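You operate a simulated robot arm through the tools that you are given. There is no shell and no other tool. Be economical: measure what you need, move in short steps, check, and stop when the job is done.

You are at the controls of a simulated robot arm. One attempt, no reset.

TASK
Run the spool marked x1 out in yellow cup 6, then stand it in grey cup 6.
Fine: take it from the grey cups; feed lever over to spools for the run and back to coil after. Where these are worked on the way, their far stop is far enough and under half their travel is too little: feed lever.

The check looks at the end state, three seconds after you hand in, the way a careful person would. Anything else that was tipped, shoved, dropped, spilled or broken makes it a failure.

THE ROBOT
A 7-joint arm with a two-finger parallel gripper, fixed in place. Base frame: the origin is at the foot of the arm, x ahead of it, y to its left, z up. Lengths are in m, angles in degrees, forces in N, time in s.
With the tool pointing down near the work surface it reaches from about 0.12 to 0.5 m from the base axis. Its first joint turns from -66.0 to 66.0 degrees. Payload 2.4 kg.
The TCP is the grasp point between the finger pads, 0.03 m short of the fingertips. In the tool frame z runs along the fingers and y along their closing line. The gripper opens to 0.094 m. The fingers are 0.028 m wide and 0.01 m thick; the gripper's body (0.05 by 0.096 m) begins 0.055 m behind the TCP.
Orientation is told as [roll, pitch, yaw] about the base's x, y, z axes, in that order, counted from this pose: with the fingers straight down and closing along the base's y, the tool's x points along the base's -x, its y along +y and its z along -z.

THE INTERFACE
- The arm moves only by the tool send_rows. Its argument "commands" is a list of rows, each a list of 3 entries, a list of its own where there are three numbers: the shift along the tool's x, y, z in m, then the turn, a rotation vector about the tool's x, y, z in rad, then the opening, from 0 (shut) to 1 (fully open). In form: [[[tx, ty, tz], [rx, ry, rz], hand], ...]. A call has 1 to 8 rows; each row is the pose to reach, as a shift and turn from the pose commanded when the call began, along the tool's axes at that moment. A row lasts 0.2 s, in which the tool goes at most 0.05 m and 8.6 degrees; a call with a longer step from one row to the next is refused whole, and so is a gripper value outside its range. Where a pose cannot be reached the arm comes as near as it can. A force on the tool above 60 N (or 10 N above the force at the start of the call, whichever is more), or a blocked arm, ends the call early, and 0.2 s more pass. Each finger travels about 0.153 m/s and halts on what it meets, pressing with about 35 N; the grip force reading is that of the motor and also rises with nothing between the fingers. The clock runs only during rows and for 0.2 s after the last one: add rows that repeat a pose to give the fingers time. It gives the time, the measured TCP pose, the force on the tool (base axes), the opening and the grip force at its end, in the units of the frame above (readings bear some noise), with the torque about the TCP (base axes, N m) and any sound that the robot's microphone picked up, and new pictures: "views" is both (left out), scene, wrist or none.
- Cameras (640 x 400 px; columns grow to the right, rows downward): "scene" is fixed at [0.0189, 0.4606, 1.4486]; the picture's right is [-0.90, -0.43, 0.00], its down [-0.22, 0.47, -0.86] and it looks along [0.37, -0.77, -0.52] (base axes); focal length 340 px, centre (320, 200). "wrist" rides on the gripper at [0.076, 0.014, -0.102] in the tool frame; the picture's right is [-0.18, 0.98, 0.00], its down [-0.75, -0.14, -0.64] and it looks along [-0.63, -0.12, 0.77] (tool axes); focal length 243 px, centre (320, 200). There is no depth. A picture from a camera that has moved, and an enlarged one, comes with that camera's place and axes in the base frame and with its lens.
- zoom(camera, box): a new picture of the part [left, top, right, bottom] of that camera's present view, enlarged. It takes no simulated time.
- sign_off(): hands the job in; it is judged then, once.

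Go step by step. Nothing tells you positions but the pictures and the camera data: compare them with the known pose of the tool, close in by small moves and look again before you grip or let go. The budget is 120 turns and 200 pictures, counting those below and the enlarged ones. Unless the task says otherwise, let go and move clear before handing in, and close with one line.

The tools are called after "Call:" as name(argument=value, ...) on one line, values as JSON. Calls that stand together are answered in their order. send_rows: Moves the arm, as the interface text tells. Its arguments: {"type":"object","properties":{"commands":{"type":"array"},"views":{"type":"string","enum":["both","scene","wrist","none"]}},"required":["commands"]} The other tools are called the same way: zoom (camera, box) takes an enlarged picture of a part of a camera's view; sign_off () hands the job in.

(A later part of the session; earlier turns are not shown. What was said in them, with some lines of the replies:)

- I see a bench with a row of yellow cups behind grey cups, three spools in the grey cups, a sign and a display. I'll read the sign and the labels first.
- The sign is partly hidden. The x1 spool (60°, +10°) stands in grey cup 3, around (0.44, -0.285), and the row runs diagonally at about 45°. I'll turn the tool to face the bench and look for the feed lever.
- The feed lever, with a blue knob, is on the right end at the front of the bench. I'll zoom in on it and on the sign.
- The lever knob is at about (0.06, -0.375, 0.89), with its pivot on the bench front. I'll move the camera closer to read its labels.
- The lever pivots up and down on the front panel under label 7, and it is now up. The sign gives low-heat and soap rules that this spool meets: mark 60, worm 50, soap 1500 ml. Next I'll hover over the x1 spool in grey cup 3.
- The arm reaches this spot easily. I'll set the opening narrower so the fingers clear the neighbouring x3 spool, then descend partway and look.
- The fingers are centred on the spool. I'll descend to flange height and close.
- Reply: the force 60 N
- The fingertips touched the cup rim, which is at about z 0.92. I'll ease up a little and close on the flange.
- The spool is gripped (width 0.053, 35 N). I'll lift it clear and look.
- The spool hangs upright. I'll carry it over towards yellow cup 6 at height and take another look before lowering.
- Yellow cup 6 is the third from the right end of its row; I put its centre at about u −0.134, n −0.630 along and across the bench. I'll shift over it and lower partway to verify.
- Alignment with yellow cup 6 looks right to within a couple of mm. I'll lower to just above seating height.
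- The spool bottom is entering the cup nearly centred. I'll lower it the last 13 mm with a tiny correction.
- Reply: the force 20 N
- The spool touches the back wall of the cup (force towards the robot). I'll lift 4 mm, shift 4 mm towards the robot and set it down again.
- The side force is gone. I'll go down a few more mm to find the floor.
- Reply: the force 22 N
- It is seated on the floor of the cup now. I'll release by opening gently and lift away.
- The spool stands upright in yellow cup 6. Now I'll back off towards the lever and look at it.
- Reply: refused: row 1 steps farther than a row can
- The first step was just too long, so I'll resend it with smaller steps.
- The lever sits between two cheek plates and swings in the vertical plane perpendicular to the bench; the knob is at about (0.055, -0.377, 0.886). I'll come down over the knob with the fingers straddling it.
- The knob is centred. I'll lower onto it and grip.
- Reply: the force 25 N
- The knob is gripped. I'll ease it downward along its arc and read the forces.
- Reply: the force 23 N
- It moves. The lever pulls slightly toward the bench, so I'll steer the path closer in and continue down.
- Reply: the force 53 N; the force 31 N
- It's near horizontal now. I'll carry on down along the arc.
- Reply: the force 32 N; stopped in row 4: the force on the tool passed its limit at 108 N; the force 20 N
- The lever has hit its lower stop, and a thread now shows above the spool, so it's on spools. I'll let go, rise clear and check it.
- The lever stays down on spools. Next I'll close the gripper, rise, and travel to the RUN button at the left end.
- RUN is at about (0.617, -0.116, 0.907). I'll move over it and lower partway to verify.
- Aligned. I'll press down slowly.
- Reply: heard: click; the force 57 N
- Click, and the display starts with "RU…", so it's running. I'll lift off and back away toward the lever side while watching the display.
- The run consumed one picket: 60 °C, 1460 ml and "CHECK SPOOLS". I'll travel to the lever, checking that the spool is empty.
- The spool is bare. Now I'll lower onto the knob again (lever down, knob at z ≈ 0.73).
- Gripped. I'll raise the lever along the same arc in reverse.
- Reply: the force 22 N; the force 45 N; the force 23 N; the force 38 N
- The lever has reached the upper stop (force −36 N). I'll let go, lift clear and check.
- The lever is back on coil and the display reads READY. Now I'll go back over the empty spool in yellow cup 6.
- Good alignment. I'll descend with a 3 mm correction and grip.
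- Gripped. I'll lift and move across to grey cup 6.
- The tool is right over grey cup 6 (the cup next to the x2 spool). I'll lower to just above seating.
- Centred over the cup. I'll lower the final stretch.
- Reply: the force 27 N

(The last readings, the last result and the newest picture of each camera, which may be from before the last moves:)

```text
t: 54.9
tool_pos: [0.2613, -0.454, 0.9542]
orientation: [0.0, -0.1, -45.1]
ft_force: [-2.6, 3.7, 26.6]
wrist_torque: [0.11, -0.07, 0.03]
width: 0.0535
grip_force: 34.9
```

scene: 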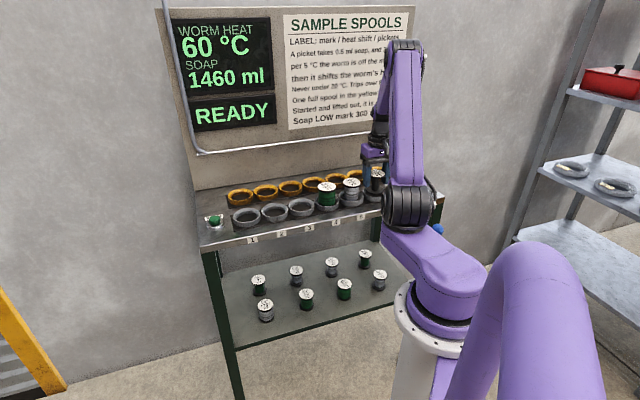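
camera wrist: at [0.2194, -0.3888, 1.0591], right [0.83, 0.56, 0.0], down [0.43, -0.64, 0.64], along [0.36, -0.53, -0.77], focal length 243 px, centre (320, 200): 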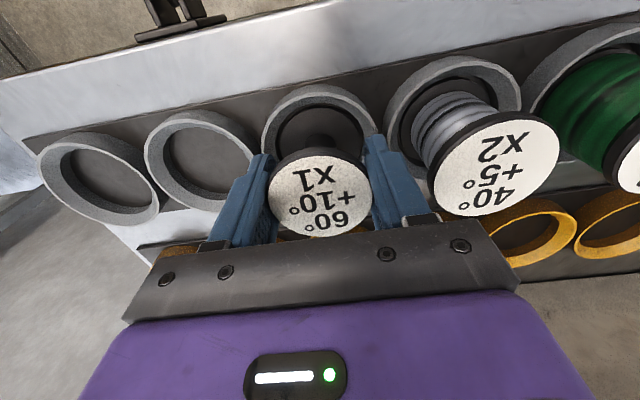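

Seated on the floor of grey cup 6 with mainly vertical contact. I'll ease off, release with a modest opening and lift away.

Call:
send_rows(commands=[[[0, 0, -0.0015], [0, 0, 0], 0.4], [[0, 0, -0.0015], [0, 0, 0], 0.7], [[0, 0, -0.0015], [0, 0, 0], 0.7], [[0, 0, -0.02], [0, 0, 0], 0.7], [[0, 0, -0.06], [0, 0, 0], 0.7], [[0, 0, -0.1], [0, 0, 0], 0.7], [[0.03, 0, -0.13], [0, 0, 0], 0.7], [[0.07, 0, -0.15], [0, 0, 0], 0.7]])

Call:
zoom(camera="scene", box=[190, 130, 430, 300])

Call:
zoom(camera="wrist", box=[100, 0, 460, 220])

```text
t: 56.6
tool_pos: [0.211, -0.4035, 1.1035]
orientation: [0.1, 0.1, -45.0]
ft_force: [-0.5, -0.2, -0.5]
wrist_torque: [-0.02, 0.01, -0.02]
width: 0.066
grip_force: 0.1
camera wrist: at [0.1696, -0.3399, 1.2061], right [0.83, 0.56, 0.0], down [0.43, -0.64, 0.64], along [0.36, -0.53, -0.77], focal length 243 px, centre (320, 200)
```

scene: 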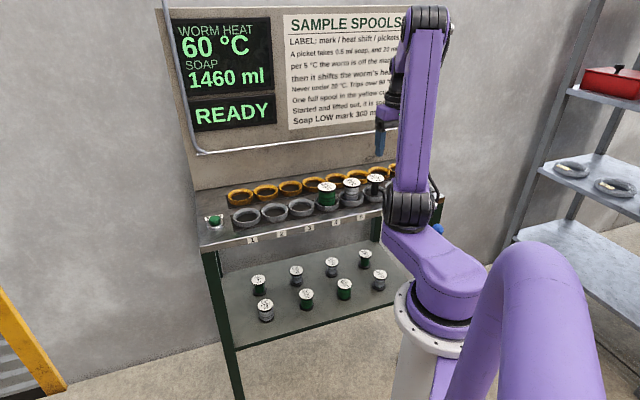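
wrist: 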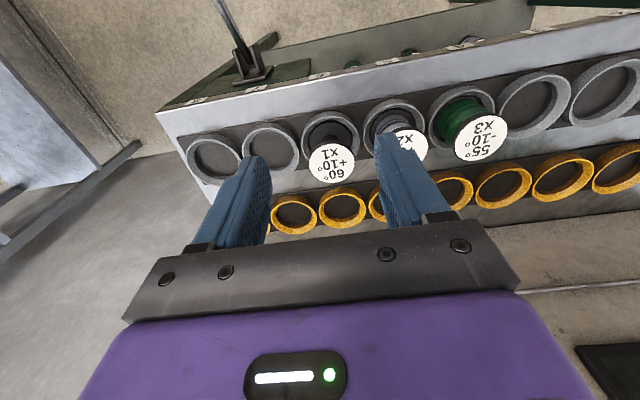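

```text
2.35 times, centred on (310, 215) of scene
camera zoom: at [0.0189, 0.4606, 1.4486], right [-0.9, -0.43, 0.0], down [-0.22, 0.47, -0.86], along [0.37, -0.77, -0.52], focal length 801 px, centre (344, 165)
```

zoom: 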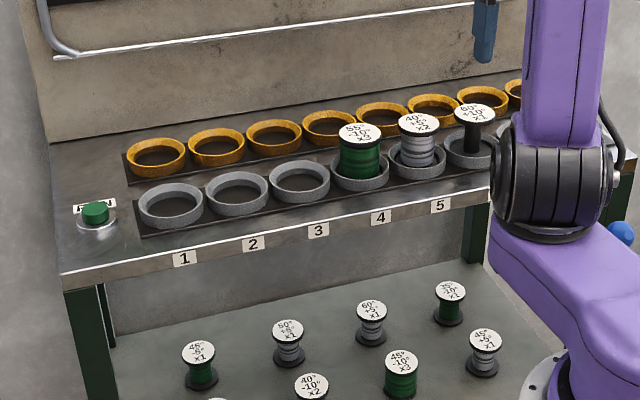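

```text
1.78 times, centred on (280, 110) of wrist
camera zoom: at [0.1696, -0.3399, 1.2061], right [0.83, 0.56, 0.0], down [0.43, -0.64, 0.64], along [0.36, -0.53, -0.77], focal length 431 px, centre (391, 360)
```

zoom: 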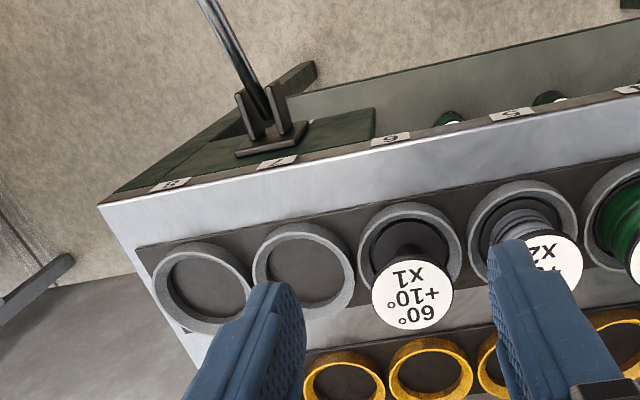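

The empty x1 spool stands upright in grey cup 6, the lever is up on coil, the display reads READY, and the gripper is clear with everything else in place. I'll hand in.

Call:
sign_off()

```text
The job is handed in.
```

The x1 spool was run out in yellow cup 6 and now stands empty in grey cup 6. The feed lever is back at its upper stop, which I take to be coil: I couldn't read its label, but the display shows READY. I've handed in the job.
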